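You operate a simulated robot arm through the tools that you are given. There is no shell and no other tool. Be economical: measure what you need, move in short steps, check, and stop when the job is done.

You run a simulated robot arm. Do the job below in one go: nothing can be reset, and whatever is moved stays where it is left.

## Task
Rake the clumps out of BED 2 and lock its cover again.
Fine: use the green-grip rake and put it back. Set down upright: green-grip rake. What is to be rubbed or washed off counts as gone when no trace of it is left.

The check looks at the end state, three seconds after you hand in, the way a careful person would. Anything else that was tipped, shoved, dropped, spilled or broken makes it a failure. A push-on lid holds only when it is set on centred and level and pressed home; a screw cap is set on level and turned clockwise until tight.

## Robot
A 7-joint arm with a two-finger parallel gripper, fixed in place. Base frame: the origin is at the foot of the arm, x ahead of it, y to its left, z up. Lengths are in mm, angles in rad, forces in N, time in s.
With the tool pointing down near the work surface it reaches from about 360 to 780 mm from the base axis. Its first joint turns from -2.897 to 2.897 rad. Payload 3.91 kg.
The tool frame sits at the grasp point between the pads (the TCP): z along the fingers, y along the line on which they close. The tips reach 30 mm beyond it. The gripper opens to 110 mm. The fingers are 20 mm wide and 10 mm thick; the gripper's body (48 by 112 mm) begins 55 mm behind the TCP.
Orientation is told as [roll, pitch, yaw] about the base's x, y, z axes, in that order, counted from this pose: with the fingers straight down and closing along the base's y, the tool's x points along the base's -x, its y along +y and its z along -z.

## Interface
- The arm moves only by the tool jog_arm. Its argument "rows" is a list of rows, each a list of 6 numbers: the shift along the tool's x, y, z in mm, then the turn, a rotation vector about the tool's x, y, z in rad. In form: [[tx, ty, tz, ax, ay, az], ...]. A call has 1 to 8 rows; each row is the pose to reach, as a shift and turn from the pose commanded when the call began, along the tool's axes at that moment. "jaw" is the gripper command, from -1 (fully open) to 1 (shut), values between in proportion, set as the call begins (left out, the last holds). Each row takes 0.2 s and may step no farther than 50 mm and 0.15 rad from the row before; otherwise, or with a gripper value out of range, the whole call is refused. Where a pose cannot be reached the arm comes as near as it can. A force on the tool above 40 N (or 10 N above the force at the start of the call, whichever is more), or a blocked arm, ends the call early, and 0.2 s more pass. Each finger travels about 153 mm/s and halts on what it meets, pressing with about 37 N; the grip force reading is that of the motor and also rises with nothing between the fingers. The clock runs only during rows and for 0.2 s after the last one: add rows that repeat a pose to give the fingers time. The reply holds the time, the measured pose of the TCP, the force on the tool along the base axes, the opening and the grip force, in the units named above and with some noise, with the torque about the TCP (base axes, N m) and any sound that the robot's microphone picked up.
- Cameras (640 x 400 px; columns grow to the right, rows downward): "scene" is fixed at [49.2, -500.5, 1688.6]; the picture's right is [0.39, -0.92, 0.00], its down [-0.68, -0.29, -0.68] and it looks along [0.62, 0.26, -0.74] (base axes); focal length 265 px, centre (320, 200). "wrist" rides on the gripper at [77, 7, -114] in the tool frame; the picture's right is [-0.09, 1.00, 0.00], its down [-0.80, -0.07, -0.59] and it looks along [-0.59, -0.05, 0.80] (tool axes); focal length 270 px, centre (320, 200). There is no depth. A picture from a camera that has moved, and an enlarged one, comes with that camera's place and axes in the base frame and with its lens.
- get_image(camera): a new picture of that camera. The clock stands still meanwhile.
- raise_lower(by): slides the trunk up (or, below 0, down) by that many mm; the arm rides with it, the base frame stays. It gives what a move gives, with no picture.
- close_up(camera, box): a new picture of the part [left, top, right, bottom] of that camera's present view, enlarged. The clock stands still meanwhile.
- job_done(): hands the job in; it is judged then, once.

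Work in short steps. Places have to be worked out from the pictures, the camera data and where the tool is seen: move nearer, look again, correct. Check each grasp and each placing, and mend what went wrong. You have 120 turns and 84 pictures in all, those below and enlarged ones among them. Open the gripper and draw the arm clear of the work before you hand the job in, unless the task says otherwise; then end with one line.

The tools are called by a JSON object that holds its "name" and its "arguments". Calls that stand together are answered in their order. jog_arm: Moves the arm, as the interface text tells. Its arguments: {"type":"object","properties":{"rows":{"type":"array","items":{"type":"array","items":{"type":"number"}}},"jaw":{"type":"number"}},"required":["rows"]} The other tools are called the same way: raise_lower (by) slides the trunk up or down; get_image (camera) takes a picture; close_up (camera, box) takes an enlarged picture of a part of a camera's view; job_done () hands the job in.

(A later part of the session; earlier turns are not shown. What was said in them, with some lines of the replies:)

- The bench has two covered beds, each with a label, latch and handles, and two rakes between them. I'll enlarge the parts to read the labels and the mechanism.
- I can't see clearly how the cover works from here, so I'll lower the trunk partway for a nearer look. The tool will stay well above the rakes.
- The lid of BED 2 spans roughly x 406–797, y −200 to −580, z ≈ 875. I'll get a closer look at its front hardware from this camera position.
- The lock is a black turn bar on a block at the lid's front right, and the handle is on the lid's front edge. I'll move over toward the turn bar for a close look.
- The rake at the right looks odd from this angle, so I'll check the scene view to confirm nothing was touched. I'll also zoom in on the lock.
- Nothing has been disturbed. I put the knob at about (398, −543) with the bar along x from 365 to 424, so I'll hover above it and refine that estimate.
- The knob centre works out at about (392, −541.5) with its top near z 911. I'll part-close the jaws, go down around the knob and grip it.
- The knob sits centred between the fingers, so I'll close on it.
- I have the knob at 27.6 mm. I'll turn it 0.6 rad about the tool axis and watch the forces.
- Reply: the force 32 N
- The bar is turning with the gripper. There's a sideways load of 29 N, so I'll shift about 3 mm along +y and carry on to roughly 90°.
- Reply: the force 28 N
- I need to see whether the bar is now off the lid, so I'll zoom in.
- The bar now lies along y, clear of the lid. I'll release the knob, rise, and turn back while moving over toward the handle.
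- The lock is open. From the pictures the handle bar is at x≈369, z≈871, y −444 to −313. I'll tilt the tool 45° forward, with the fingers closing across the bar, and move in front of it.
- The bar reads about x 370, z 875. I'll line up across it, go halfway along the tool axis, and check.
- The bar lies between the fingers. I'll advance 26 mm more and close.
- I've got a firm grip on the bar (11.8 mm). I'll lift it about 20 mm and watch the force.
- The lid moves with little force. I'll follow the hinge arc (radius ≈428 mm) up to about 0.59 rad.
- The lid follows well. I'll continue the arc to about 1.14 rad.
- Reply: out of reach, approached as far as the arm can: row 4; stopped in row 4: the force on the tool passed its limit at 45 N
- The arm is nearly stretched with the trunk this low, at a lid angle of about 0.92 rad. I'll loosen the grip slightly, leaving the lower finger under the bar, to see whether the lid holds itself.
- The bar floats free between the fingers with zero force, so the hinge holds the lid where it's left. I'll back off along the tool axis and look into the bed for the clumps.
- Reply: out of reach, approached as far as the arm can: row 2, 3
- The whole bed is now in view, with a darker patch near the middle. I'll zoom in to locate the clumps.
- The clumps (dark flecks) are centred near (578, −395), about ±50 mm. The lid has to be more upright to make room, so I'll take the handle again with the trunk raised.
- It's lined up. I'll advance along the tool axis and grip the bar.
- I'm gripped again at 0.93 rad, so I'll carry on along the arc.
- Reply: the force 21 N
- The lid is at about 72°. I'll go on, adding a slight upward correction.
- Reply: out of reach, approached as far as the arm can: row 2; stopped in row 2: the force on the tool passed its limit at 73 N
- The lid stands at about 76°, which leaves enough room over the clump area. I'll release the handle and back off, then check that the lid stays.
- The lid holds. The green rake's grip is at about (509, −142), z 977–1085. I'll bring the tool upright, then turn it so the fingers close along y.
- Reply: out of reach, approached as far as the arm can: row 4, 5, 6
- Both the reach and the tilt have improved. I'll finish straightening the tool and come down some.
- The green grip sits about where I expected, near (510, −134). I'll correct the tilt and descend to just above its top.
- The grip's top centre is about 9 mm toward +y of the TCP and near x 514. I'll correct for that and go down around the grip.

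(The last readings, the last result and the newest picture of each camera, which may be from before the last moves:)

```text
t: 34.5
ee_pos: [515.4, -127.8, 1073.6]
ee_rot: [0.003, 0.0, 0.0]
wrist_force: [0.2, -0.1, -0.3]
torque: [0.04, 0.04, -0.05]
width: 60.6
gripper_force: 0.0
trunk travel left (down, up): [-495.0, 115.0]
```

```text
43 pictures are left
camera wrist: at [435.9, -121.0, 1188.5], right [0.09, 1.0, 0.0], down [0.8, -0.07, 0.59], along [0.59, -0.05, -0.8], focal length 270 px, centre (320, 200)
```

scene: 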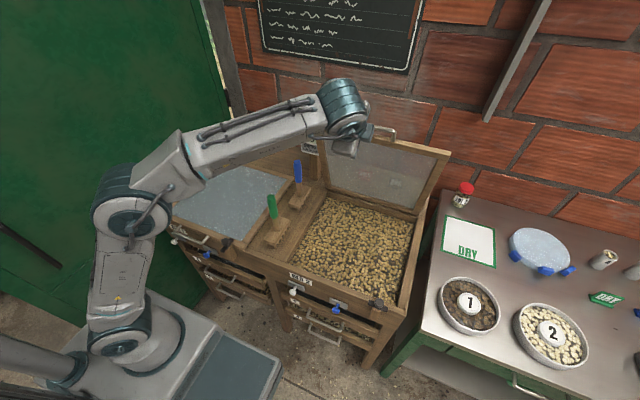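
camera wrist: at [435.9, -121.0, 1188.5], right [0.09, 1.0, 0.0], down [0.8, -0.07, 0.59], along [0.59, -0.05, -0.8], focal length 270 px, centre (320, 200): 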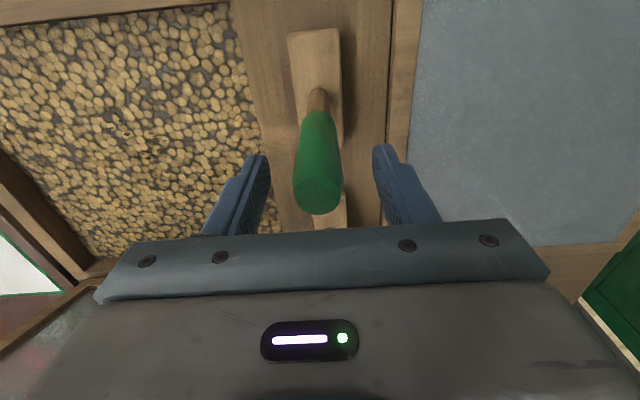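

The grip top is near (520, −128, 1055), centred between the fingers. I'll descend another 48 mm and close.

{"name": "jog_arm", "arguments": {"rows": [[-1, -0.5, 25, 0, 0, 0], [-1, -0.5, 48, 0, 0, 0], [-1, -0.5, 48, 0, 0, 0]]}}

{"name": "jog_arm", "arguments": {"rows": [[0, 0, 0, 0, 0, 0], [0, 0, 0, 0, 0, 0], [0, 0, 0, 0, 0, 0]], "jaw": 1}}

{"name": "get_image", "arguments": {"camera": "wrist"}}

{"name": "close_up", "arguments": {"camera": "scene", "box": [210, 170, 350, 270]}}

```text
t: 35.2
ee_pos: [515.2, -127.8, 1026.1]
ee_rot: [0.001, 0.0, -0.001]
wrist_force: [-0.1, 0.3, 0.2]
torque: [-0.03, 0.01, -0.01]
width: 60.3
gripper_force: 0.0
trunk travel left (down, up): [-495.0, 115.0]
```

```text
t: 36.0
ee_pos: [515.6, -127.6, 1026.2]
ee_rot: [0.0, 0.0, 0.0]
wrist_force: [0.4, -1.1, 0.4]
torque: [0.03, 0.05, 0.0]
width: 29.0
gripper_force: 36.8
trunk travel left (down, up): [-495.0, 115.0]
```

```text
42 pictures are left
camera wrist: at [437.3, -120.8, 1140.1], right [0.09, 1.0, 0.0], down [0.8, -0.07, 0.59], along [0.59, -0.05, -0.8], focal length 270 px, centre (320, 200)
```

wrist: 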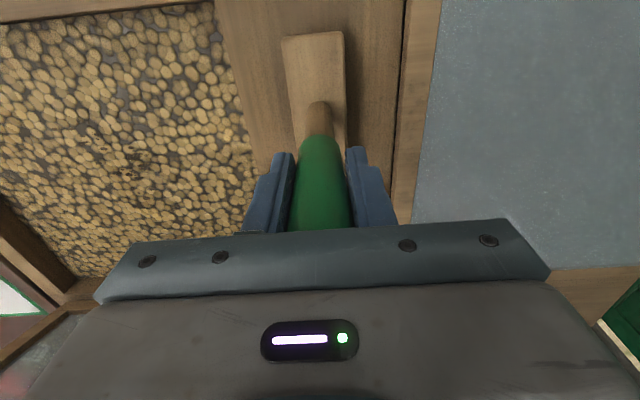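

```text
4.00 times, centred on (280, 220) of scene
camera zoom: at [49.2, -500.5, 1688.6], right [0.39, -0.92, 0.0], down [-0.68, -0.29, -0.68], along [0.62, 0.26, -0.74], focal length 1059 px, centre (480, 120)
```

zoom: 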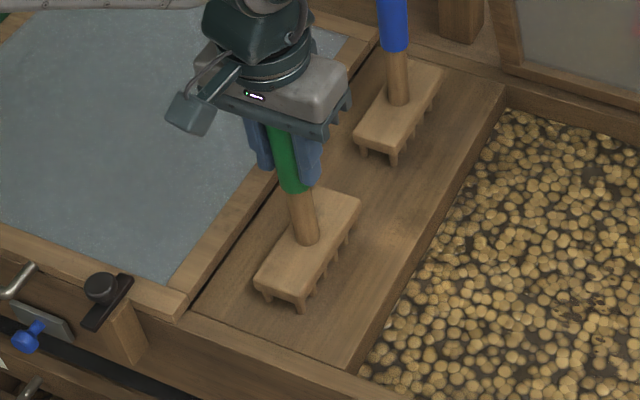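

I have the rake firmly, 29 mm across; the set-down pose to return to is TCP (515.5, −127.7, 1026) at yaw 0. I'll lift it 60 mm and check.

{"name": "jog_arm", "arguments": {"rows": [[0, 0, -15, 0, 0, 0], [0, 0, -40, 0, 0, 0], [0, 0, -65, 0, 0, 0], [0, 0, -65, 0, 0, 0]]}}

{"name": "close_up", "arguments": {"camera": "scene", "box": [210, 150, 350, 250]}}

```text
t: 37.0
ee_pos: [516.2, -127.1, 1092.6]
ee_rot: [0.002, 0.001, 0.0]
wrist_force: [0.2, -0.6, -2.8]
torque: [-0.03, 0.02, 0.02]
width: 29.3
gripper_force: 37.2
trunk travel left (down, up): [-495.0, 115.0]
```

```text
4.00 times, centred on (280, 200) of scene
camera zoom: at [49.2, -500.5, 1688.6], right [0.39, -0.92, 0.0], down [-0.68, -0.29, -0.68], along [0.62, 0.26, -0.74], focal length 1059 px, centre (480, 200)
```

zoom: 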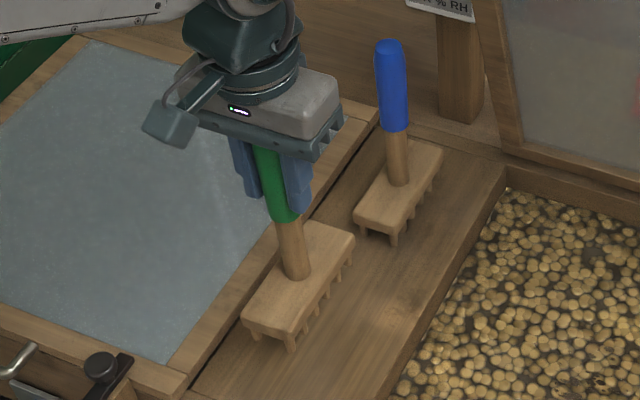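

The rake came up cleanly. I'll carry it over the clump patch, moving along −y first to clear the blue rake.

{"name": "jog_arm", "arguments": {"rows": [[0, -48, 0, 0, 0, 0], [0, -96, 0, 0, 0, 0], [-15, -142, 0, 0, 0, 0], [-35, -185, 0, 0, 0, 0], [-52, -230, 0, 0, 0, 0], [-66, -268, 0, 0, 0, 0], [-66, -268, 0, 0, 0, 0]]}}

{"name": "get_image", "arguments": {"camera": "wrist"}}

{"name": "close_up", "arguments": {"camera": "scene", "box": [290, 170, 430, 270]}}

```text
t: 38.6
ee_pos: [583.2, -398.5, 1090.5]
ee_rot: [0.002, 0.0, 0.0]
wrist_force: [-0.6, 0.1, -3.1]
torque: [0.03, 0.01, -0.01]
width: 29.2
gripper_force: 37.1
trunk travel left (down, up): [-495.0, 115.0]
```

```text
39 pictures are left
camera wrist: at [504.6, -391.3, 1204.4], right [0.09, 1.0, 0.0], down [0.8, -0.07, 0.59], along [0.59, -0.05, -0.8], focal length 270 px, centre (320, 200)
```

wrist: 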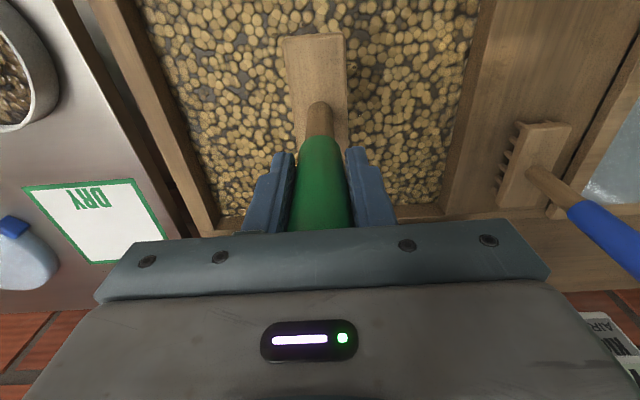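

```text
4.00 times, centred on (360, 220) of scene
camera zoom: at [49.2, -500.5, 1688.6], right [0.39, -0.92, 0.0], down [-0.68, -0.29, -0.68], along [0.62, 0.26, -0.74], focal length 1059 px, centre (160, 120)
```

zoom: 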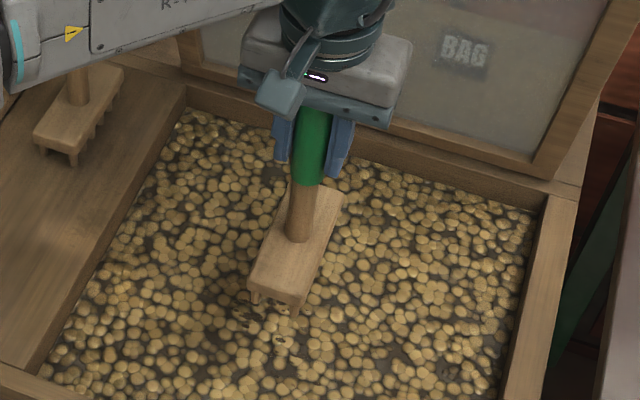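

The rake is over the patch. I'll lower it slowly until it touches the bed surface.

{"name": "jog_arm", "arguments": {"rows": [[0, 0, 30, 0, 0, 0], [0, 0, 55, 0, 0, 0], [0, 0, 62, 0, 0, 0], [0, 0, 68, 0, 0, 0], [0, 0, 72, 0, 0, 0], [0, 0, 76, 0, 0, 0]]}}

{"name": "close_up", "arguments": {"camera": "scene", "box": [290, 170, 430, 270]}}

```text
t: 40.0
ee_pos: [582.9, -395.8, 1016.2]
ee_rot: [0.003, -0.001, 0.0]
wrist_force: [0.1, 0.4, -2.7]
torque: [-0.02, 0.06, 0.01]
width: 29.2
gripper_force: 37.2
trunk travel left (down, up): [-495.0, 115.0]
```

```text
4.00 times, centred on (360, 220) of scene
camera zoom: at [49.2, -500.5, 1688.6], right [0.39, -0.92, 0.0], down [-0.68, -0.29, -0.68], along [0.62, 0.26, -0.74], focal length 1059 px, centre (160, 120)
```

zoom: 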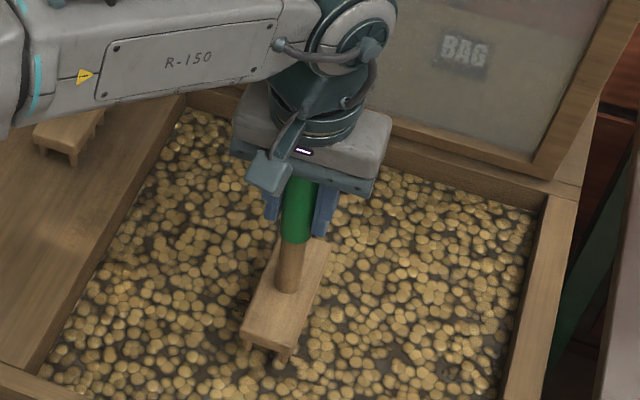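

No contact yet. I'll keep lowering in small steps.

{"name": "jog_arm", "arguments": {"rows": [[0, 0, 3, 0, 0, 0], [0, 0, 6, 0, 0, 0], [0, 0, 9, 0, 0, 0], [0, 0, 12, 0, 0, 0]]}}

```text
t: 41.0
ee_pos: [582.4, -395.6, 1003.4]
ee_rot: [0.003, 0.0, -0.001]
wrist_force: [0.3, 0.2, -3.1]
torque: [0.02, -0.03, -0.02]
width: 29.1
gripper_force: 36.9
trunk travel left (down, up): [-495.0, 115.0]
```

Still free. I'll continue another 12 mm.

{"name": "jog_arm", "arguments": {"rows": [[0, 0, 3, 0, 0, 0], [0, 0, 6, 0, 0, 0], [0, 0, 9, 0, 0, 0], [0, 0, 12, 0, 0, 0]]}}

{"name": "close_up", "arguments": {"camera": "scene", "box": [310, 200, 410, 280]}}

```text
t: 42.0
ee_pos: [582.0, -396.9, 991.7]
ee_rot: [-0.001, 0.003, 0.0]
wrist_force: [-0.4, 1.0, -2.7]
torque: [0.01, 0.02, 0.04]
width: 29.2
gripper_force: 36.7
trunk travel left (down, up): [-495.0, 115.0]
```

```text
5.00 times, centred on (360, 240) of scene
camera zoom: at [49.2, -500.5, 1688.6], right [0.39, -0.92, 0.0], down [-0.68, -0.29, -0.68], along [0.62, 0.26, -0.74], focal length 1324 px, centre (120, 0)
```

zoom: 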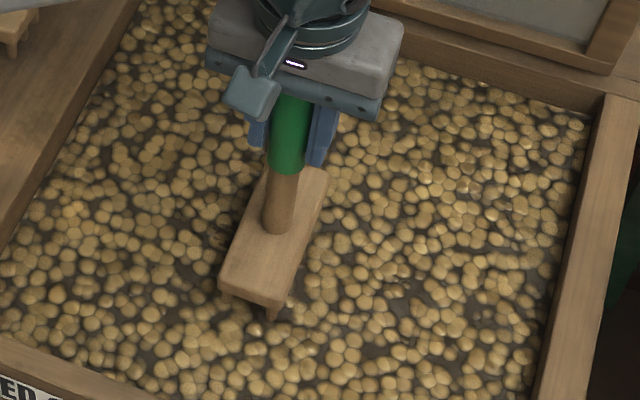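

The tines are still above the beans. I'll go on lowering gently until the force changes.

{"name": "jog_arm", "arguments": {"rows": [[0, 0, 2, 0, 0, 0], [0, 0, 4, 0, 0, 0], [0, 0, 6, 0, 0, 0], [0, 0, 8, 0, 0, 0], [0, 0, 10, 0, 0, 0], [0, 0, 12, 0, 0, 0]]}}

```text
t: 43.5
ee_pos: [580.3, -394.6, 986.1]
ee_rot: [-0.004, -0.008, 0.001]
wrist_force: [5.0, -4.2, 40.8]
torque: [0.17, 0.34, -0.06]
width: 29.4
gripper_force: 36.8
trunk travel left (down, up): [-495.0, 115.0]
```

Contact is at TCP z ≈ 986. I'll ease the pressure to around 10 N and rake back and forth along y.

{"name": "jog_arm", "arguments": {"rows": [[0, 0, -4.5, 0, 0, 0], [0, 25, -4.5, 0, 0, 0], [0, 50, -4.5, 0, 0, 0], [0, 70, -4.5, 0, 0, 0], [0, 40, -4.5, 0, 0, 0], [0, 10, -4.5, 0, 0, 0], [0, -20, -4.5, 0, 0, 0], [0, -50, -4.5, 0, 0, 0]]}}

{"name": "close_up", "arguments": {"camera": "scene", "box": [310, 200, 410, 280]}}

```text
t: 45.2
ee_pos: [581.2, -445.5, 984.9]
ee_rot: [-0.001, -0.001, -0.001]
wrist_force: [-0.3, 2.2, 13.8]
torque: [0.05, -0.51, -0.02]
width: 29.4
gripper_force: 37.1
trunk travel left (down, up): [-495.0, 115.0]
```

```text
5.00 times, centred on (360, 240) of scene
camera zoom: at [49.2, -500.5, 1688.6], right [0.39, -0.92, 0.0], down [-0.68, -0.29, -0.68], along [0.62, 0.26, -0.74], focal length 1324 px, centre (120, 0)
```

zoom: 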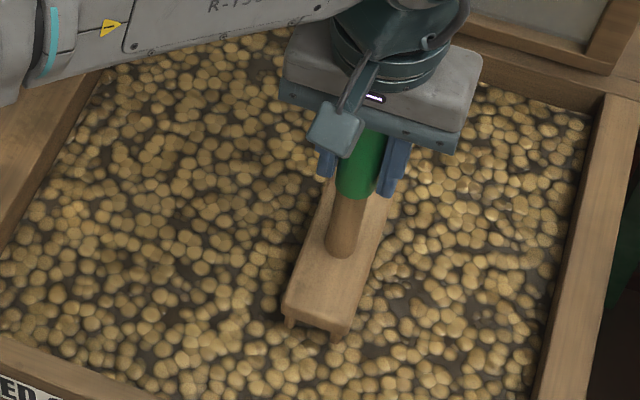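

The visible flecks are fading. I'll make more passes: further right, back left, and shifted in x.

{"name": "jog_arm", "arguments": {"rows": [[0, -30, 0, 0, 0, 0], [-15, 10, 0, 0, 0, 0], [-25, 45, 0, 0, 0, 0], [-30, 80, 0, 0, 0, 0], [-30, 115, 0, 0, 0, 0], [-30, 145, 0, 0, 0, 0], [-30, 110, 0, 0, 0, 0], [-30, 75, 0, 0, 0, 0]]}}

{"name": "jog_arm", "arguments": {"rows": [[0, -35, 0, 0, 0, 0], [0, -70, 0, 0, 0, 0], [20, -70, 0, 0, 0, 0], [45, -70, 0, 0, 0, 0], [55, -35, 0, 0, 0, 0], [55, 0, 0, 0, 0, 0], [55, 35, 0, 0, 0, 0], [55, 70, 0, 0, 0, 0]]}}

{"name": "close_up", "arguments": {"camera": "scene", "box": [310, 200, 410, 280]}}

```text
t: 47.0
ee_pos: [609.6, -375.9, 986.8]
ee_rot: [0.0, 0.0, -0.004]
wrist_force: [0.9, 0.8, 8.6]
torque: [-0.13, -0.86, 0.06]
width: 29.4
gripper_force: 37.5
trunk travel left (down, up): [-495.0, 115.0]
```

```text
t: 48.9
ee_pos: [556.8, -298.5, 986.8]
ee_rot: [-0.002, -0.006, -0.001]
wrist_force: [1.2, -4.4, 24.4]
torque: [-0.19, -0.96, -0.05]
width: 29.2
gripper_force: 37.2
trunk travel left (down, up): [-495.0, 115.0]
```

```text
5.00 times, centred on (360, 240) of scene
camera zoom: at [49.2, -500.5, 1688.6], right [0.39, -0.92, 0.0], down [-0.68, -0.29, -0.68], along [0.62, 0.26, -0.74], focal length 1324 px, centre (120, 0)
```

zoom: 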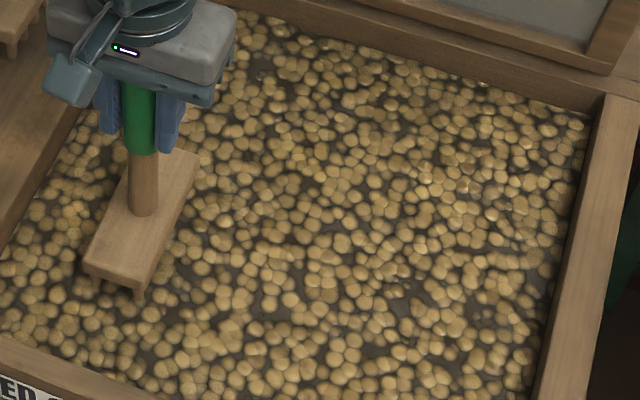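

The patch looks clean. I'll lift the rake out and inspect the area closely.

{"name": "jog_arm", "arguments": {"rows": [[0, 0, -30, 0, 0, 0], [0, 0, -65, 0, 0, 0], [0, 0, -108, 0, 0, 0], [0, 0, -108, 0, 0, 0]]}}

{"name": "close_up", "arguments": {"camera": "scene", "box": [335, 220, 385, 260]}}

{"name": "close_up", "arguments": {"camera": "scene", "box": [290, 200, 350, 290]}}

{"name": "get_image", "arguments": {"camera": "wrist"}}

```text
t: 49.9
ee_pos: [557.7, -302.5, 1091.6]
ee_rot: [0.001, 0.001, 0.0]
wrist_force: [-0.7, 0.3, -2.3]
torque: [0.01, 0.01, 0.02]
width: 29.3
gripper_force: 36.4
trunk travel left (down, up): [-495.0, 115.0]
```

```text
10.00 times, centred on (360, 240) of scene
camera zoom: at [49.2, -500.5, 1688.6], right [0.39, -0.92, 0.0], down [-0.68, -0.29, -0.68], along [0.62, 0.26, -0.74], focal length 2647 px, centre (-80, -200)
```

zoom: 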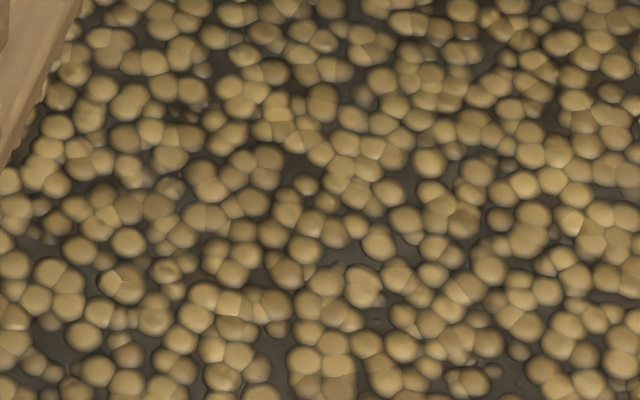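

```text
4.44 times, centred on (320, 245) of scene
camera zoom: at [49.2, -500.5, 1688.6], right [0.39, -0.92, 0.0], down [-0.68, -0.29, -0.68], along [0.62, 0.26, -0.74], focal length 1176 px, centre (320, 0)
```

zoom: 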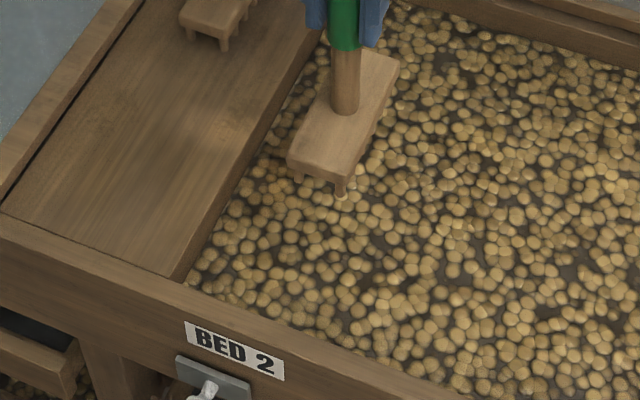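

```text
31 pictures are left
camera wrist: at [479.1, -295.6, 1205.9], right [0.09, 1.0, 0.0], down [0.8, -0.07, 0.59], along [0.59, -0.05, -0.8], focal length 270 px, centre (320, 200)
```

wrist: 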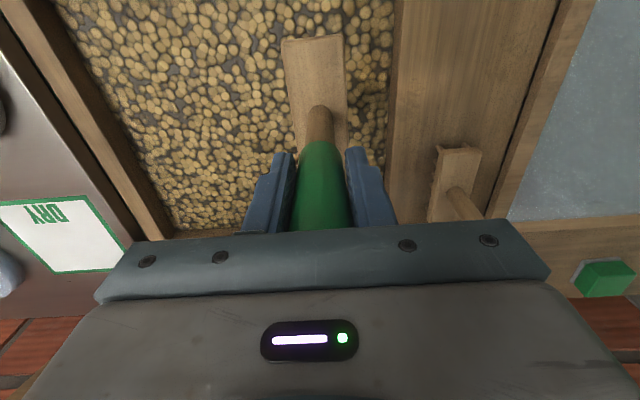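

All traces of the clumps are gone. I'll take the rake back to its spot, moving in −x first to stay clear of the blue rake.

{"name": "jog_arm", "arguments": {"rows": [[42, 0, 0, 0, 0, 0], [42, 45, 0, 0, 0, 0], [42, 90, 0, 0, 0, 0], [42, 135, 0, 0, 0, 0], [42, 174, 0, 0, 0, 0], [42, 174, 0, 0, 0, 0]]}}

{"name": "jog_arm", "arguments": {"rows": [[0, 0, 30, 0, 0, 0], [0, 0, 55, 0, 0, 0], [0, 0, 61, 0, 0, 0], [0, 0, 64, 0, 0, 0], [0, 0, 64, 0, 0, 0]]}}

{"name": "close_up", "arguments": {"camera": "scene", "box": [210, 170, 350, 270]}}

```text
t: 51.2
ee_pos: [518.1, -128.9, 1095.7]
ee_rot: [0.0, 0.0, -0.003]
wrist_force: [-0.1, 0.0, -1.7]
torque: [0.02, 0.01, 0.01]
width: 29.2
gripper_force: 36.9
trunk travel left (down, up): [-495.0, 115.0]
```

```text
t: 52.5
ee_pos: [516.3, -129.7, 1028.8]
ee_rot: [0.001, 0.001, 0.001]
wrist_force: [0.5, -0.3, -1.6]
torque: [-0.01, 0.04, 0.0]
width: 29.2
gripper_force: 37.1
trunk travel left (down, up): [-495.0, 115.0]
```

```text
4.00 times, centred on (280, 220) of scene
camera zoom: at [49.2, -500.5, 1688.6], right [0.39, -0.92, 0.0], down [-0.68, -0.29, -0.68], along [0.62, 0.26, -0.74], focal length 1059 px, centre (480, 120)
```

zoom: 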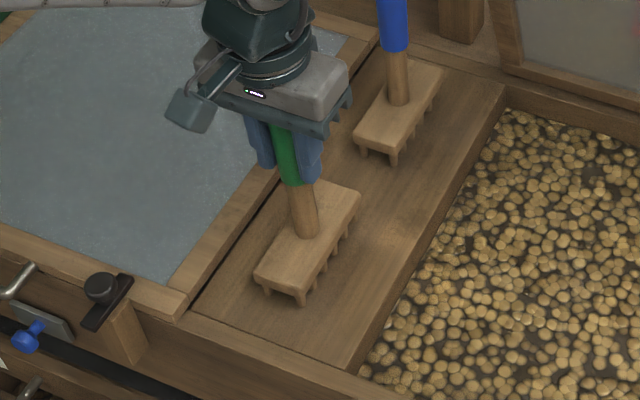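

It's right above its original spot with no contact yet. I'll lower it the last few millimetres until it touches.

{"name": "jog_arm", "arguments": {"rows": [[0, 0, 1, 0, 0, 0], [0, 0, 2, 0, 0, 0], [0, 0, 3, 0, 0, 0], [0, 0, 4, 0, 0, 0]]}}

```text
t: 53.5
ee_pos: [515.2, -127.8, 1025.3]
ee_rot: [0.002, -0.001, 0.001]
wrist_force: [-1.1, 0.5, -3.0]
torque: [-0.01, 0.03, 0.0]
width: 29.0
gripper_force: 37.0
trunk travel left (down, up): [-495.0, 115.0]
```

{"name": "jog_arm", "arguments": {"rows": [[0, 0, 1, 0, 0, 0], [0, 0, 2, 0, 0, 0], [0, 0, 3, 0, 0, 0]]}}

```text
t: 54.2
ee_pos: [514.5, -126.7, 1022.4]
ee_rot: [0.002, 0.0, 0.0]
wrist_force: [-0.6, -0.4, -2.6]
torque: [0.01, 0.04, -0.01]
width: 29.2
gripper_force: 36.4
trunk travel left (down, up): [-495.0, 115.0]
```

Still no contact, so the rake must have slid up a little in the grip while pressing. I'll go on down in 1 mm steps.

{"name": "jog_arm", "arguments": {"rows": [[0, 0, 1, 0, 0, 0], [0, 0, 2, 0, 0, 0], [0, 0, 3, 0, 0, 0], [0, 0, 4, 0, 0, 0]]}}

{"name": "close_up", "arguments": {"camera": "scene", "box": [240, 200, 310, 260]}}

```text
t: 55.2
ee_pos: [513.9, -127.5, 1020.7]
ee_rot: [0.0, -0.005, 0.0]
wrist_force: [2.4, -1.5, 23.9]
torque: [0.01, 0.84, 0.07]
width: 28.9
gripper_force: 36.9
trunk travel left (down, up): [-495.0, 115.0]
```

```text
6.67 times, centred on (275, 230) of scene
camera zoom: at [49.2, -500.5, 1688.6], right [0.39, -0.92, 0.0], down [-0.68, -0.29, -0.68], along [0.62, 0.26, -0.74], focal length 1765 px, centre (620, 0)
```

zoom: 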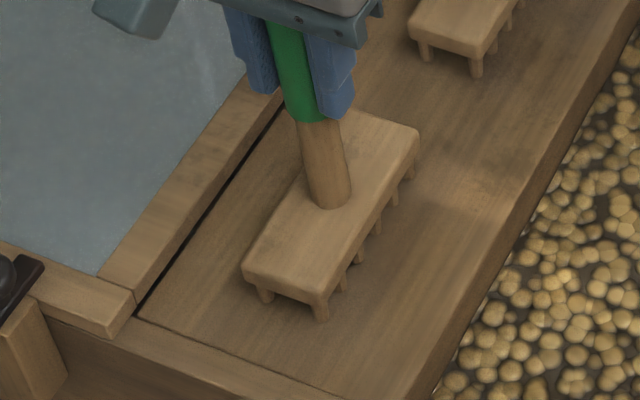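

It's in contact at 24 N, so the rake is standing. I'll ease off 2.5 mm, open, and rise straight up.

{"name": "jog_arm", "arguments": {"rows": [[0, 0, -2.5, 0, 0, 0]]}}

{"name": "jog_arm", "arguments": {"rows": [[0, 0, 0, 0, 0, 0], [0, 0, 0, 0, 0, 0], [0, 0, -40, 0, 0, 0], [0, 0, -80, 0, 0, 0], [0, 0, -120, 0, 0, 0], [0, 0, -150, 0, 0, 0]], "jaw": -0.1}}

{"name": "close_up", "arguments": {"camera": "scene", "box": [210, 170, 350, 270]}}

```text
t: 55.6
ee_pos: [514.9, -127.1, 1020.5]
ee_rot: [-0.002, -0.002, -0.003]
wrist_force: [0.7, -2.2, 10.4]
torque: [-0.15, -1.06, -0.12]
width: 29.2
gripper_force: 36.8
trunk travel left (down, up): [-495.0, 115.0]
```

```text
t: 57.0
ee_pos: [514.2, -127.6, 1170.7]
ee_rot: [0.002, 0.004, -0.001]
wrist_force: [0.2, 0.5, 0.8]
torque: [-0.01, 0.03, 0.01]
width: 60.5
gripper_force: 0.0
trunk travel left (down, up): [-495.0, 115.0]
```

```text
4.00 times, centred on (280, 220) of scene
camera zoom: at [49.2, -500.5, 1688.6], right [0.39, -0.92, 0.0], down [-0.68, -0.29, -0.68], along [0.62, 0.26, -0.74], focal length 1059 px, centre (480, 120)
```

zoom: 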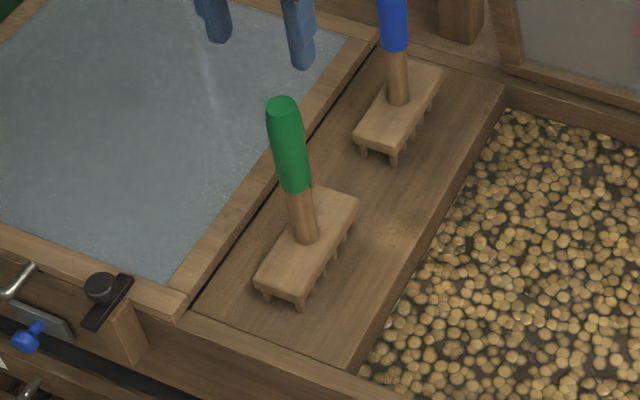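

The rake stands upright where it was. Next I'll rise and turn the gripper back toward the open lid's handle.

{"name": "jog_arm", "arguments": {"rows": [[10, 0, -45, 0, 0, 0], [20, 0, -90, 0, 0, 0], [20, 0, -130, 0, 0, 0], [20, -30, -130, 0, 0, 0.14], [20, -60, -130, 0, 0, 0.28], [20, -90, -130, 0, 0, 0.42], [20, -120, -130, 0, 0, 0.56], [20, -150, -130, 0, 0, 0.7]], "jaw": 0.45}}

{"name": "jog_arm", "arguments": {"rows": [[-10, -12, 0, 0, 0, 0.14], [-20, -25, 0, 0, 0, 0.28], [-30, -37, 0, 0, 0, 0.42], [-41, -50, 0, 0, 0, 0.57], [-51, -62, 0, 0, 0, 0.72], [-61, -73, 0, 0, 0, 0.86]]}}

```text
t: 58.9
ee_pos: [496.3, -278.8, 1300.8]
ee_rot: [0.001, -0.001, -0.701]
wrist_force: [-0.8, -0.6, 0.2]
torque: [0.0, 0.01, 0.01]
width: 30.2
gripper_force: 0.0
trunk travel left (down, up): [-495.0, 115.0]
```

```text
t: 60.2
ee_pos: [491.7, -371.6, 1297.8]
ee_rot: [0.001, 0.002, -1.55]
wrist_force: [-0.8, -0.8, -1.1]
torque: [-0.01, -0.04, 0.02]
width: 30.4
gripper_force: 0.1
out of reach, approached as far as the arm can: row 6
trunk travel left (down, up): [-495.0, 115.0]
```

Now I'll tilt 45° forward toward the pre-grasp position.

{"name": "jog_arm", "arguments": {"rows": [[0, 12, -5, -0.13, 0, 0], [0, 28, -15, -0.26, 0, 0], [0, 45, -25, -0.39, 0, 0], [0, 60, -35, -0.52, 0, 0], [0, 80, -45, -0.65, 0, 0], [0, 95, -55, -0.785, 0, 0], [0, 95, -55, -0.785, 0, 0]]}}

{"name": "get_image", "arguments": {"camera": "wrist"}}

```text
t: 61.9
ee_pos: [588.1, -368.9, 1353.6]
ee_rot: [0.787, 0.001, -1.56]
wrist_force: [0.4, -0.5, -0.7]
torque: [0.04, 0.04, -0.01]
width: 30.3
gripper_force: 0.0
trunk travel left (down, up): [-495.0, 115.0]
```

```text
27 pictures are left
camera wrist: at [509.0, -293.7, 1438.3], right [0.7, -0.08, 0.71], down [-0.46, -0.81, 0.37], along [0.54, -0.59, -0.61], focal length 270 px, centre (320, 200)
```

wrist: 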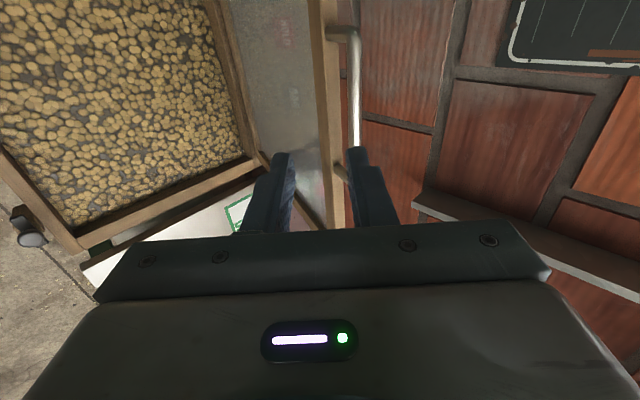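

The bar is about 27 mm across and 103 mm ahead in tool terms. I'll align, go halfway, and check.

{"name": "jog_arm", "arguments": {"rows": [[0, 27, 0, 0, 0, 0], [0, 27, 40, 0, 0, 0], [0, 27, 55, 0, 0, 0], [0, 27, 55, 0, 0, 0]]}}

{"name": "get_image", "arguments": {"camera": "wrist"}}

```text
t: 62.9
ee_pos: [646.7, -368.7, 1332.0]
ee_rot: [0.785, 0.001, -1.559]
wrist_force: [0.7, -0.2, -0.8]
torque: [0.01, 0.03, 0.04]
width: 30.2
gripper_force: 0.0
trunk travel left (down, up): [-495.0, 115.0]
```

```text
26 pictures are left
camera wrist: at [567.9, -292.2, 1418.1], right [0.71, -0.08, 0.7], down [-0.46, -0.81, 0.37], along [0.54, -0.59, -0.61], focal length 270 px, centre (320, 200)
```

wrist: 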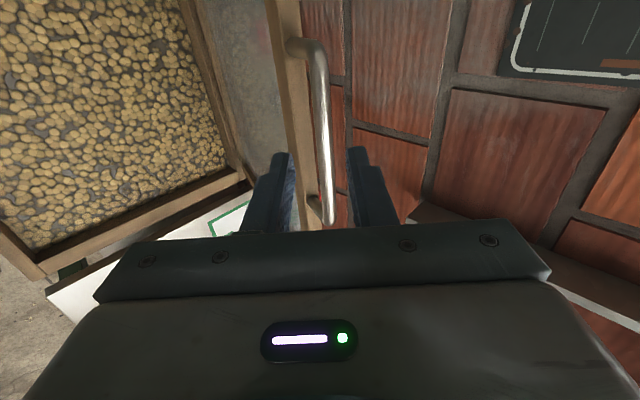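

The bar is centred between the fingers. I'll advance 28 mm and grip.

{"name": "jog_arm", "arguments": {"rows": [[0, 0, 14, 0, 0, 0], [0, 0, 28, 0, 0, 0], [0, 0, 28, 0, 0, 0]]}}

{"name": "jog_arm", "arguments": {"rows": [[0, 0, 0, 0, 0, 0], [0, 0, 0, 0, 0, 0]], "jaw": 0.9}}

{"name": "get_image", "arguments": {"camera": "wrist"}}

```text
t: 63.6
ee_pos: [666.0, -369.1, 1313.5]
ee_rot: [0.785, -0.001, -1.56]
wrist_force: [-0.2, -0.1, -0.1]
torque: [0.02, 0.0, -0.02]
width: 30.3
gripper_force: 0.1
trunk travel left (down, up): [-495.0, 115.0]
```

```text
t: 64.2
ee_pos: [664.5, -369.8, 1313.5]
ee_rot: [0.787, -0.002, -1.56]
wrist_force: [-2.9, 0.9, 4.5]
torque: [-0.05, -0.06, 0.01]
width: 6.2
gripper_force: 0.6
trunk travel left (down, up): [-495.0, 115.0]
```

```text
25 pictures are left
camera wrist: at [586.0, -292.9, 1400.0], right [0.7, -0.08, 0.71], down [-0.46, -0.81, 0.37], along [0.54, -0.59, -0.6], focal length 270 px, centre (320, 200)
```

wrist: 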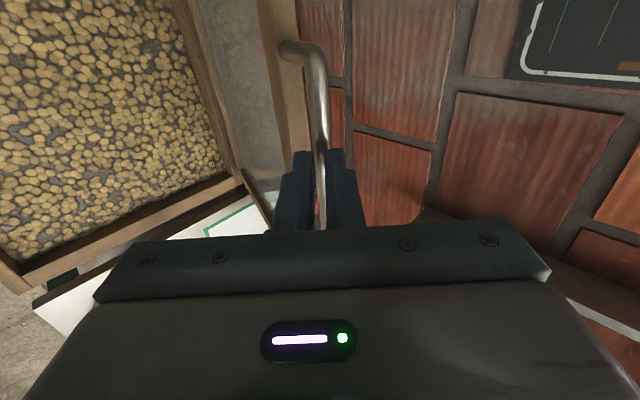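

The fingers closed in front of the bar (6 mm). I'll reopen, go in about 22 mm deeper, and grip again.

{"name": "jog_arm", "arguments": {"rows": [[0, 0, 0, 0, 0, 0], [0, 0, 0, 0, 0, 0], [0, 2, 11, 0, 0, 0], [0, 3, 22, 0, 0, 0], [0, 3, 22, 0, 0, 0]], "jaw": 0.45}}

{"name": "jog_arm", "arguments": {"rows": [[0, 0, 0, 0, 0, 0], [0, 0, 0, 0, 0, 0]], "jaw": 0.9}}

```text
t: 65.5
ee_pos: [683.5, -369.7, 1300.2]
ee_rot: [0.786, 0.0, -1.561]
wrist_force: [0.1, -0.2, 0.2]
torque: [0.0, -0.02, -0.05]
width: 30.3
gripper_force: 0.1
trunk travel left (down, up): [-495.0, 115.0]
```

```text
t: 66.0
ee_pos: [683.7, -368.5, 1299.9]
ee_rot: [0.783, 0.003, -1.561]
wrist_force: [0.3, 0.4, -1.3]
torque: [0.18, -0.01, -0.33]
width: 12.0
gripper_force: 44.8
trunk travel left (down, up): [-495.0, 115.0]
```

I have the bar (12 mm). I'll bring the lid down along the arc.

{"name": "jog_arm", "arguments": {"rows": [[0, -39.7, -21.1, 0, 0, 0], [0, -83.5, -38.5, 0, 0, 0], [0, -128.9, -51, 0, 0, 0], [0, -175.3, -58.5, 0, 0, 0], [0, -175.3, -58.5, 0, 0, 0]]}}

```text
t: 67.2
ee_pos: [523.2, -369.2, 1214.0]
ee_rot: [0.781, 0.003, -1.555]
wrist_force: [13.5, 13.9, -18.8]
torque: [0.85, 0.02, 0.37]
width: 11.2
gripper_force: 45.0
trunk travel left (down, up): [-495.0, 115.0]
```

There's a slight outward strain, so I'll add a 3 mm inward correction and keep lowering.

{"name": "jog_arm", "arguments": {"rows": [[0, 0, 3, 0, 0, 0], [0, -47, 0.7, 0, 0, 0], [0, -94, 3.5, 0, 0, 0], [0, -140.3, 11.6, 0, 0, 0], [0, -185.5, 24.5, 0, 0, 0], [0, -185.5, 24.5, 0, 0, 0]]}}

{"name": "get_image", "arguments": {"camera": "scene"}}

```text
t: 68.7
ee_pos: [405.5, -370.0, 1066.0]
ee_rot: [0.784, 0.002, -1.556]
wrist_force: [13.0, 16.8, -7.7]
torque: [1.04, -0.14, 0.45]
width: 11.3
gripper_force: 45.1
trunk travel left (down, up): [-495.0, 115.0]
```

```text
24 pictures are left
```

scene: 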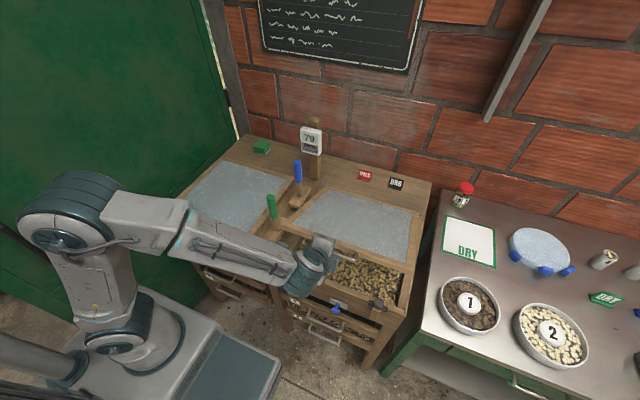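

It's at about 0.45 rad. I'll continue almost to closed, with a small sideways correction.

{"name": "jog_arm", "arguments": {"rows": [[2, 0, 1, 0, 0, 0], [2, -42.6, 19, 0, 0, 0], [2, -83.8, 41.5, 0, 0, 0], [2, -122.4, 68.5, 0, 0, 0], [2, -148.5, 90.7, 0, 0, 0], [2, -148.5, 90.7, 0, 0, 0]]}}

{"name": "get_image", "arguments": {"camera": "scene"}}

```text
t: 70.0
ee_pos: [361.4, -369.9, 898.3]
ee_rot: [0.785, 0.001, -1.562]
wrist_force: [-12.0, 13.5, -4.0]
torque: [1.12, 0.35, 0.63]
width: 11.5
gripper_force: 45.0
trunk travel left (down, up): [-495.0, 115.0]
```

```text
23 pictures are left
```

scene: 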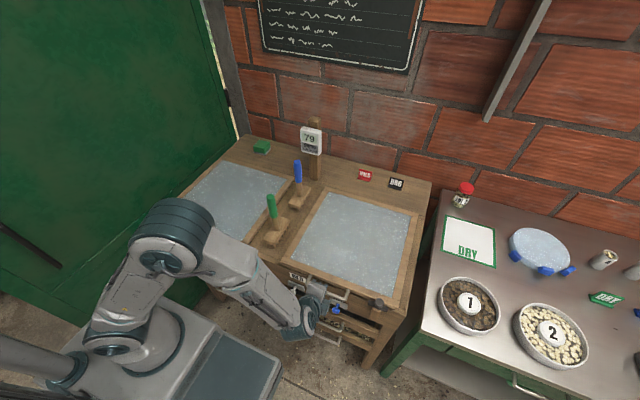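

It's nearly closed, with about 13 mm left. I'll lower straight down in small steps until the lid seats.

{"name": "jog_arm", "arguments": {"rows": [[1, -2.8, 2.8, 0, 0, 0], [1, -5.6, 5.6, 0, 0, 0], [1, -8.4, 8.4, 0, 0, 0], [1, -9.8, 9.8, 0, 0, 0], [1, -11.2, 11.2, 0, 0, 0]]}}

```text
t: 71.2
ee_pos: [361.6, -369.4, 883.8]
ee_rot: [0.786, -0.002, -1.564]
wrist_force: [-11.0, -2.2, -0.3]
torque: [0.06, 0.04, -0.3]
width: 11.3
gripper_force: 45.3
trunk travel left (down, up): [-495.0, 115.0]
```

{"name": "jog_arm", "arguments": {"rows": [[0, -1, 1, 0, 0, 0], [0, -2, 2, 0, 0, 0], [0, -3, 3, 0, 0, 0], [0, -4, 4, 0, 0, 0], [0, -5, 5, 0, 0, 0]]}}

{"name": "close_up", "arguments": {"camera": "scene", "box": [270, 180, 440, 330]}}

```text
t: 72.3
ee_pos: [361.7, -371.0, 883.3]
ee_rot: [0.793, -0.004, -1.565]
wrist_force: [-19.0, 4.8, 19.7]
torque: [0.26, 0.07, -0.2]
width: 11.5
gripper_force: 44.8
trunk travel left (down, up): [-495.0, 115.0]
stopped in row 5: the force on the tool passed its limit at 42 N (the readings are from after the stop); the commanded pose is now the measured one
```

```text
2.67 times, centred on (355, 255) of scene
camera zoom: at [49.2, -500.5, 1688.6], right [0.39, -0.92, 0.0], down [-0.68, -0.29, -0.68], along [0.62, 0.26, -0.74], focal length 706 px, centre (227, 53)
```

zoom: 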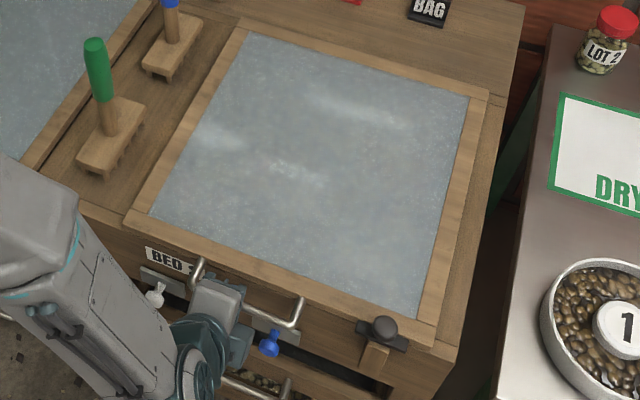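

The lid is seated. I'll release the handle and back out along the tool axis.

{"name": "jog_arm", "arguments": {"rows": [[0, 0, 0, 0, 0, 0], [0, 0, 0, 0, 0, 0], [0, 0, -30, 0, 0, 0], [0, 0, -65, 0, 0, 0], [0, 20, -90, 0, 0, 0], [0, 40, -110, 0, 0, 0]], "jaw": 0.45}}

{"name": "get_image", "arguments": {"camera": "wrist"}}

```text
t: 73.7
ee_pos: [316.1, -372.3, 987.3]
ee_rot: [0.79, -0.003, -1.561]
wrist_force: [0.1, 0.6, -0.5]
torque: [0.02, -0.01, -0.04]
width: 30.2
gripper_force: 0.1
trunk travel left (down, up): [-495.0, 115.0]
```

```text
21 pictures are left
camera wrist: at [237.3, -295.0, 1072.3], right [0.7, -0.08, 0.71], down [-0.46, -0.8, 0.37], along [0.54, -0.59, -0.6], focal length 270 px, centre (320, 200)
```

wrist: 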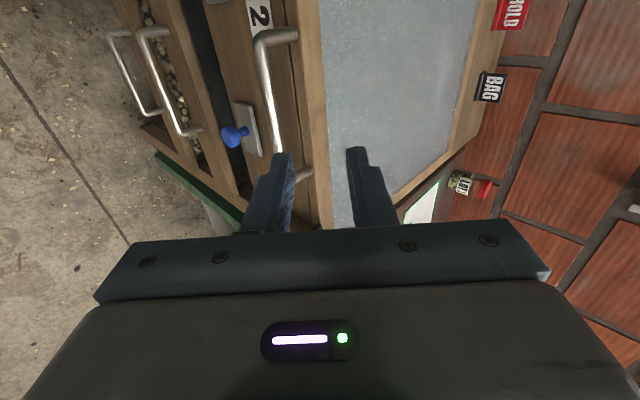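

The lid lies flush. Now I'll straighten the tool and move above the lock knob at about (392, −541).

{"name": "jog_arm", "arguments": {"rows": [[0, 20, -20, 0.13, 0, 0], [-30, 35, -10, 0.26, 0, 0], [-70, 46, 0, 0.39, 0, 0], [-110, 56, 12, 0.52, 0, 0], [-145, 66, 24, 0.65, 0, 0], [-169, 76, 33, 0.787, 0, 0], [-169, 76, 33, 0.787, 0, 0]], "jaw": 0.1}}

{"name": "get_image", "arguments": {"camera": "wrist"}}

```text
t: 75.3
ee_pos: [393.9, -538.7, 1016.0]
ee_rot: [0.0, -0.002, -1.562]
wrist_force: [-0.1, 0.3, 0.0]
torque: [-0.03, -0.01, 0.01]
width: 49.6
gripper_force: 0.1
trunk travel left (down, up): [-495.0, 115.0]
```

```text
20 pictures are left
camera wrist: at [397.6, -461.1, 1130.4], right [1.0, -0.08, 0.0], down [-0.06, -0.8, 0.6], along [-0.05, -0.59, -0.8], focal length 270 px, centre (320, 200)
```

wrist: 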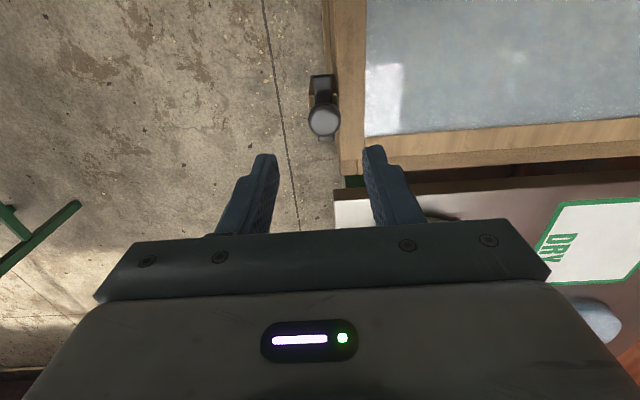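

The knob reads (392, −542). I'll correct by a couple of millimetres and descend around it.

{"name": "jog_arm", "arguments": {"rows": [[-3, -2, 40, 0, 0, 0], [-3, -2, 75, 0, 0, 0], [-3, -2, 91, 0, 0, 0], [-3, -2, 91, 0, 0, 0]]}}

{"name": "jog_arm", "arguments": {"rows": [[0, 0, 0, 0, 0, 0], [0, 0, 0, 0, 0, 0], [0, 0, 0, 0, 0, 0]], "jaw": 1}}

```text
t: 76.3
ee_pos: [390.6, -541.7, 924.8]
ee_rot: [0.004, -0.001, -1.561]
wrist_force: [-0.3, 0.0, -0.1]
torque: [-0.03, 0.0, 0.0]
width: 49.4
gripper_force: 0.0
trunk travel left (down, up): [-495.0, 115.0]
```

```text
t: 77.1
ee_pos: [396.2, -541.2, 927.1]
ee_rot: [0.004, -0.003, -1.556]
wrist_force: [30.4, 3.5, 1.2]
torque: [-0.46, -0.93, 0.02]
width: 27.3
gripper_force: 44.7
trunk travel left (down, up): [-495.0, 115.0]
```

I've gripped the knob; it sits about 4 mm further +x, so I'll shift to relieve that and start turning back.

{"name": "jog_arm", "arguments": {"rows": [[0, 4.5, 0, 0, 0, 0], [0, 4.5, 0, 0, 0, -0.13], [0, 4.5, 0, 0, 0, -0.26], [0, 4.5, 0, 0, 0, -0.39], [0, 4.5, 0, 0, 0, -0.52], [0, 4.5, 0, 0, 0, -0.65], [0, 4.5, 0, 0, 0, -0.78]]}}

```text
t: 78.7
ee_pos: [396.2, -542.0, 926.5]
ee_rot: [-0.002, -0.005, -0.78]
wrist_force: [10.9, 8.4, 10.0]
torque: [0.56, 0.26, -0.01]
width: 27.4
gripper_force: 45.1
trunk travel left (down, up): [-495.0, 115.0]
```

The load is low and the knob is turning. I'll do the remaining 0.78 rad.

{"name": "jog_arm", "arguments": {"rows": [[0, 0, 0, 0, 0, -0.13], [0, 0, 0, 0, 0, -0.26], [0, 0, 0, 0, 0, -0.39], [0, 0, 0, 0, 0, -0.52], [0, 0, 0, 0, 0, -0.65], [0, 0, 0, 0, 0, -0.78], [0, 0, 0, 0, 0, -0.78]]}}

{"name": "close_up", "arguments": {"camera": "wrist", "box": [200, 60, 440, 210]}}

```text
t: 80.3
ee_pos: [395.5, -543.1, 927.4]
ee_rot: [-0.004, -0.004, -0.002]
wrist_force: [1.6, -1.9, 9.1]
torque: [-0.08, -0.4, -0.44]
width: 27.5
gripper_force: 45.3
trunk travel left (down, up): [-495.0, 115.0]
```

```text
2.67 times, centred on (320, 135) of wrist
camera zoom: at [315.8, -534.9, 1040.3], right [0.09, 1.0, 0.0], down [0.8, -0.07, 0.6], along [0.59, -0.06, -0.8], focal length 721 px, centre (320, 373)
```

zoom: 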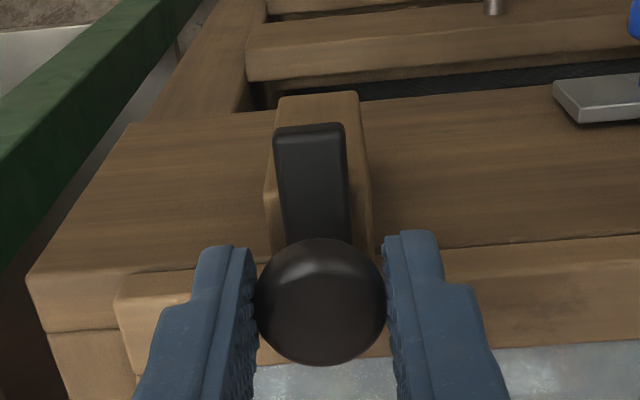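

The bar lies along x over the lid again. I'll release, rise, and compare with the original state.

{"name": "jog_arm", "arguments": {"rows": [[0, 0, 0, 0, 0, 0], [0, 0, 0, 0, 0, 0], [0, 0, -40, 0, 0, 0], [0, 0, -80, 0, 0, 0]], "jaw": 0.1}}

{"name": "close_up", "arguments": {"camera": "wrist", "box": [200, 60, 440, 210]}}

```text
t: 81.3
ee_pos: [395.8, -540.4, 1004.9]
ee_rot: [-0.001, -0.004, -0.001]
wrist_force: [-0.5, 0.0, -0.1]
torque: [-0.01, 0.0, 0.0]
width: 49.5
gripper_force: 0.1
trunk travel left (down, up): [-495.0, 115.0]
```

```text
2.67 times, centred on (320, 135) of wrist
camera zoom: at [316.9, -533.6, 1118.4], right [0.09, 1.0, 0.0], down [0.8, -0.07, 0.6], along [0.59, -0.05, -0.8], focal length 721 px, centre (320, 373)
```

zoom: 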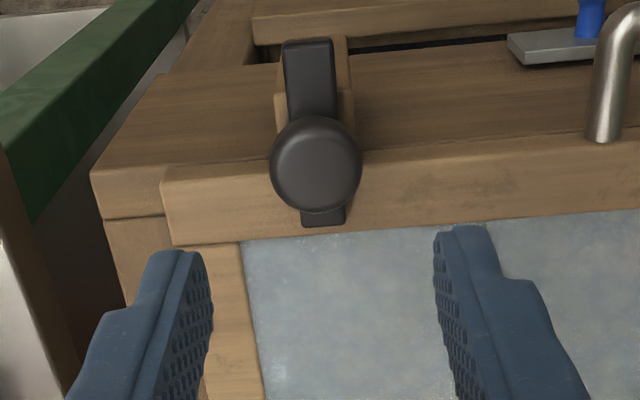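

The cover is locked as it was at the start. I'll draw the arm up and clear, then do a last check of the scene.

{"name": "jog_arm", "arguments": {"rows": [[0, 0, -45, 0, 0, 0], [0, 30, -90, 0, 0, 0], [0, 60, -130, 0, 0, 0], [0, 90, -170, 0, 0, 0], [0, 120, -200, 0, 0, 0]], "jaw": -1}}

{"name": "get_image", "arguments": {"camera": "scene"}}

{"name": "close_up", "arguments": {"camera": "scene", "box": [150, 120, 440, 340]}}

```text
refused: row 2 steps farther than a row can; nothing moved
```

```text
17 pictures are left
```

scene: 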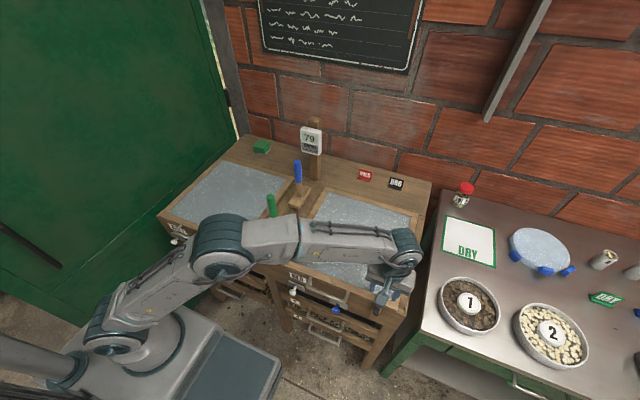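

```text
1.82 times, centred on (295, 230) of scene
camera zoom: at [49.2, -500.5, 1688.6], right [0.39, -0.92, 0.0], down [-0.68, -0.29, -0.68], along [0.62, 0.26, -0.74], focal length 481 px, centre (366, 146)
```

zoom: 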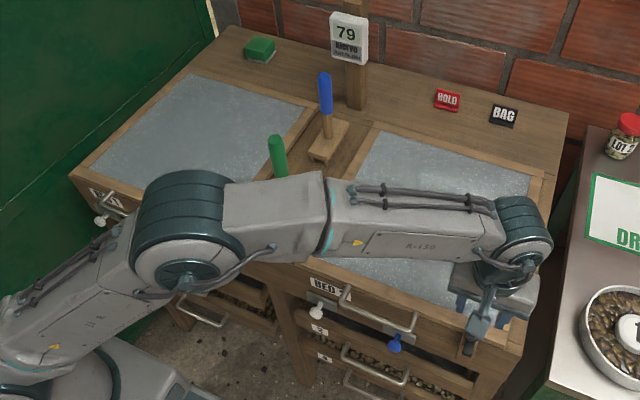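

That move was refused because of its step size, so I'll rise and retreat in smaller steps.

{"name": "jog_arm", "arguments": {"rows": [[0, 0, -45, 0, 0, 0], [0, 0, -90, 0, 0, 0], [15, 0, -130, 0, 0, 0], [30, 0, -170, 0, 0, 0], [40, 10, -210, 0, 0, 0]], "jaw": -1}}

{"name": "raise_lower", "arguments": {"by": 110}}

{"name": "close_up", "arguments": {"camera": "scene", "box": [150, 120, 440, 340]}}

```text
t: 82.5
ee_pos: [354.4, -531.4, 1215.1]
ee_rot: [-0.003, -0.002, -0.001]
wrist_force: [0.7, 0.1, -0.3]
torque: [0.0, -0.04, 0.01]
width: 110.0
gripper_force: 0.1
trunk travel left (down, up): [-495.0, 115.0]
```

```text
t: 84.0
ee_pos: [356.3, -532.0, 1325.4]
ee_rot: [0.0, -0.002, 0.001]
wrist_force: [0.5, -0.3, -0.2]
torque: [0.01, 0.04, 0.02]
width: 110.0
gripper_force: 0.1
trunk travel left (down, up): [-605.0, 5.0]
```

```text
1.82 times, centred on (295, 230) of scene
camera zoom: at [49.2, -500.5, 1688.6], right [0.39, -0.92, 0.0], down [-0.68, -0.29, -0.68], along [0.62, 0.26, -0.74], focal length 481 px, centre (366, 146)
```

zoom: 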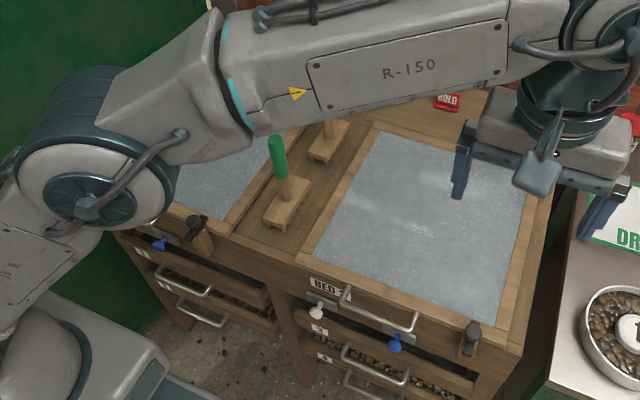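

The cover is shut and locked, both rakes are standing, and the arm is clear with the gripper open. I'm handing in.

{"name": "job_done", "arguments": {}}

```text
The job is handed in.
```

BED 2 is raked with no trace of the clumps left, the green-grip rake is back upright in its place, and the cover is closed and locked.
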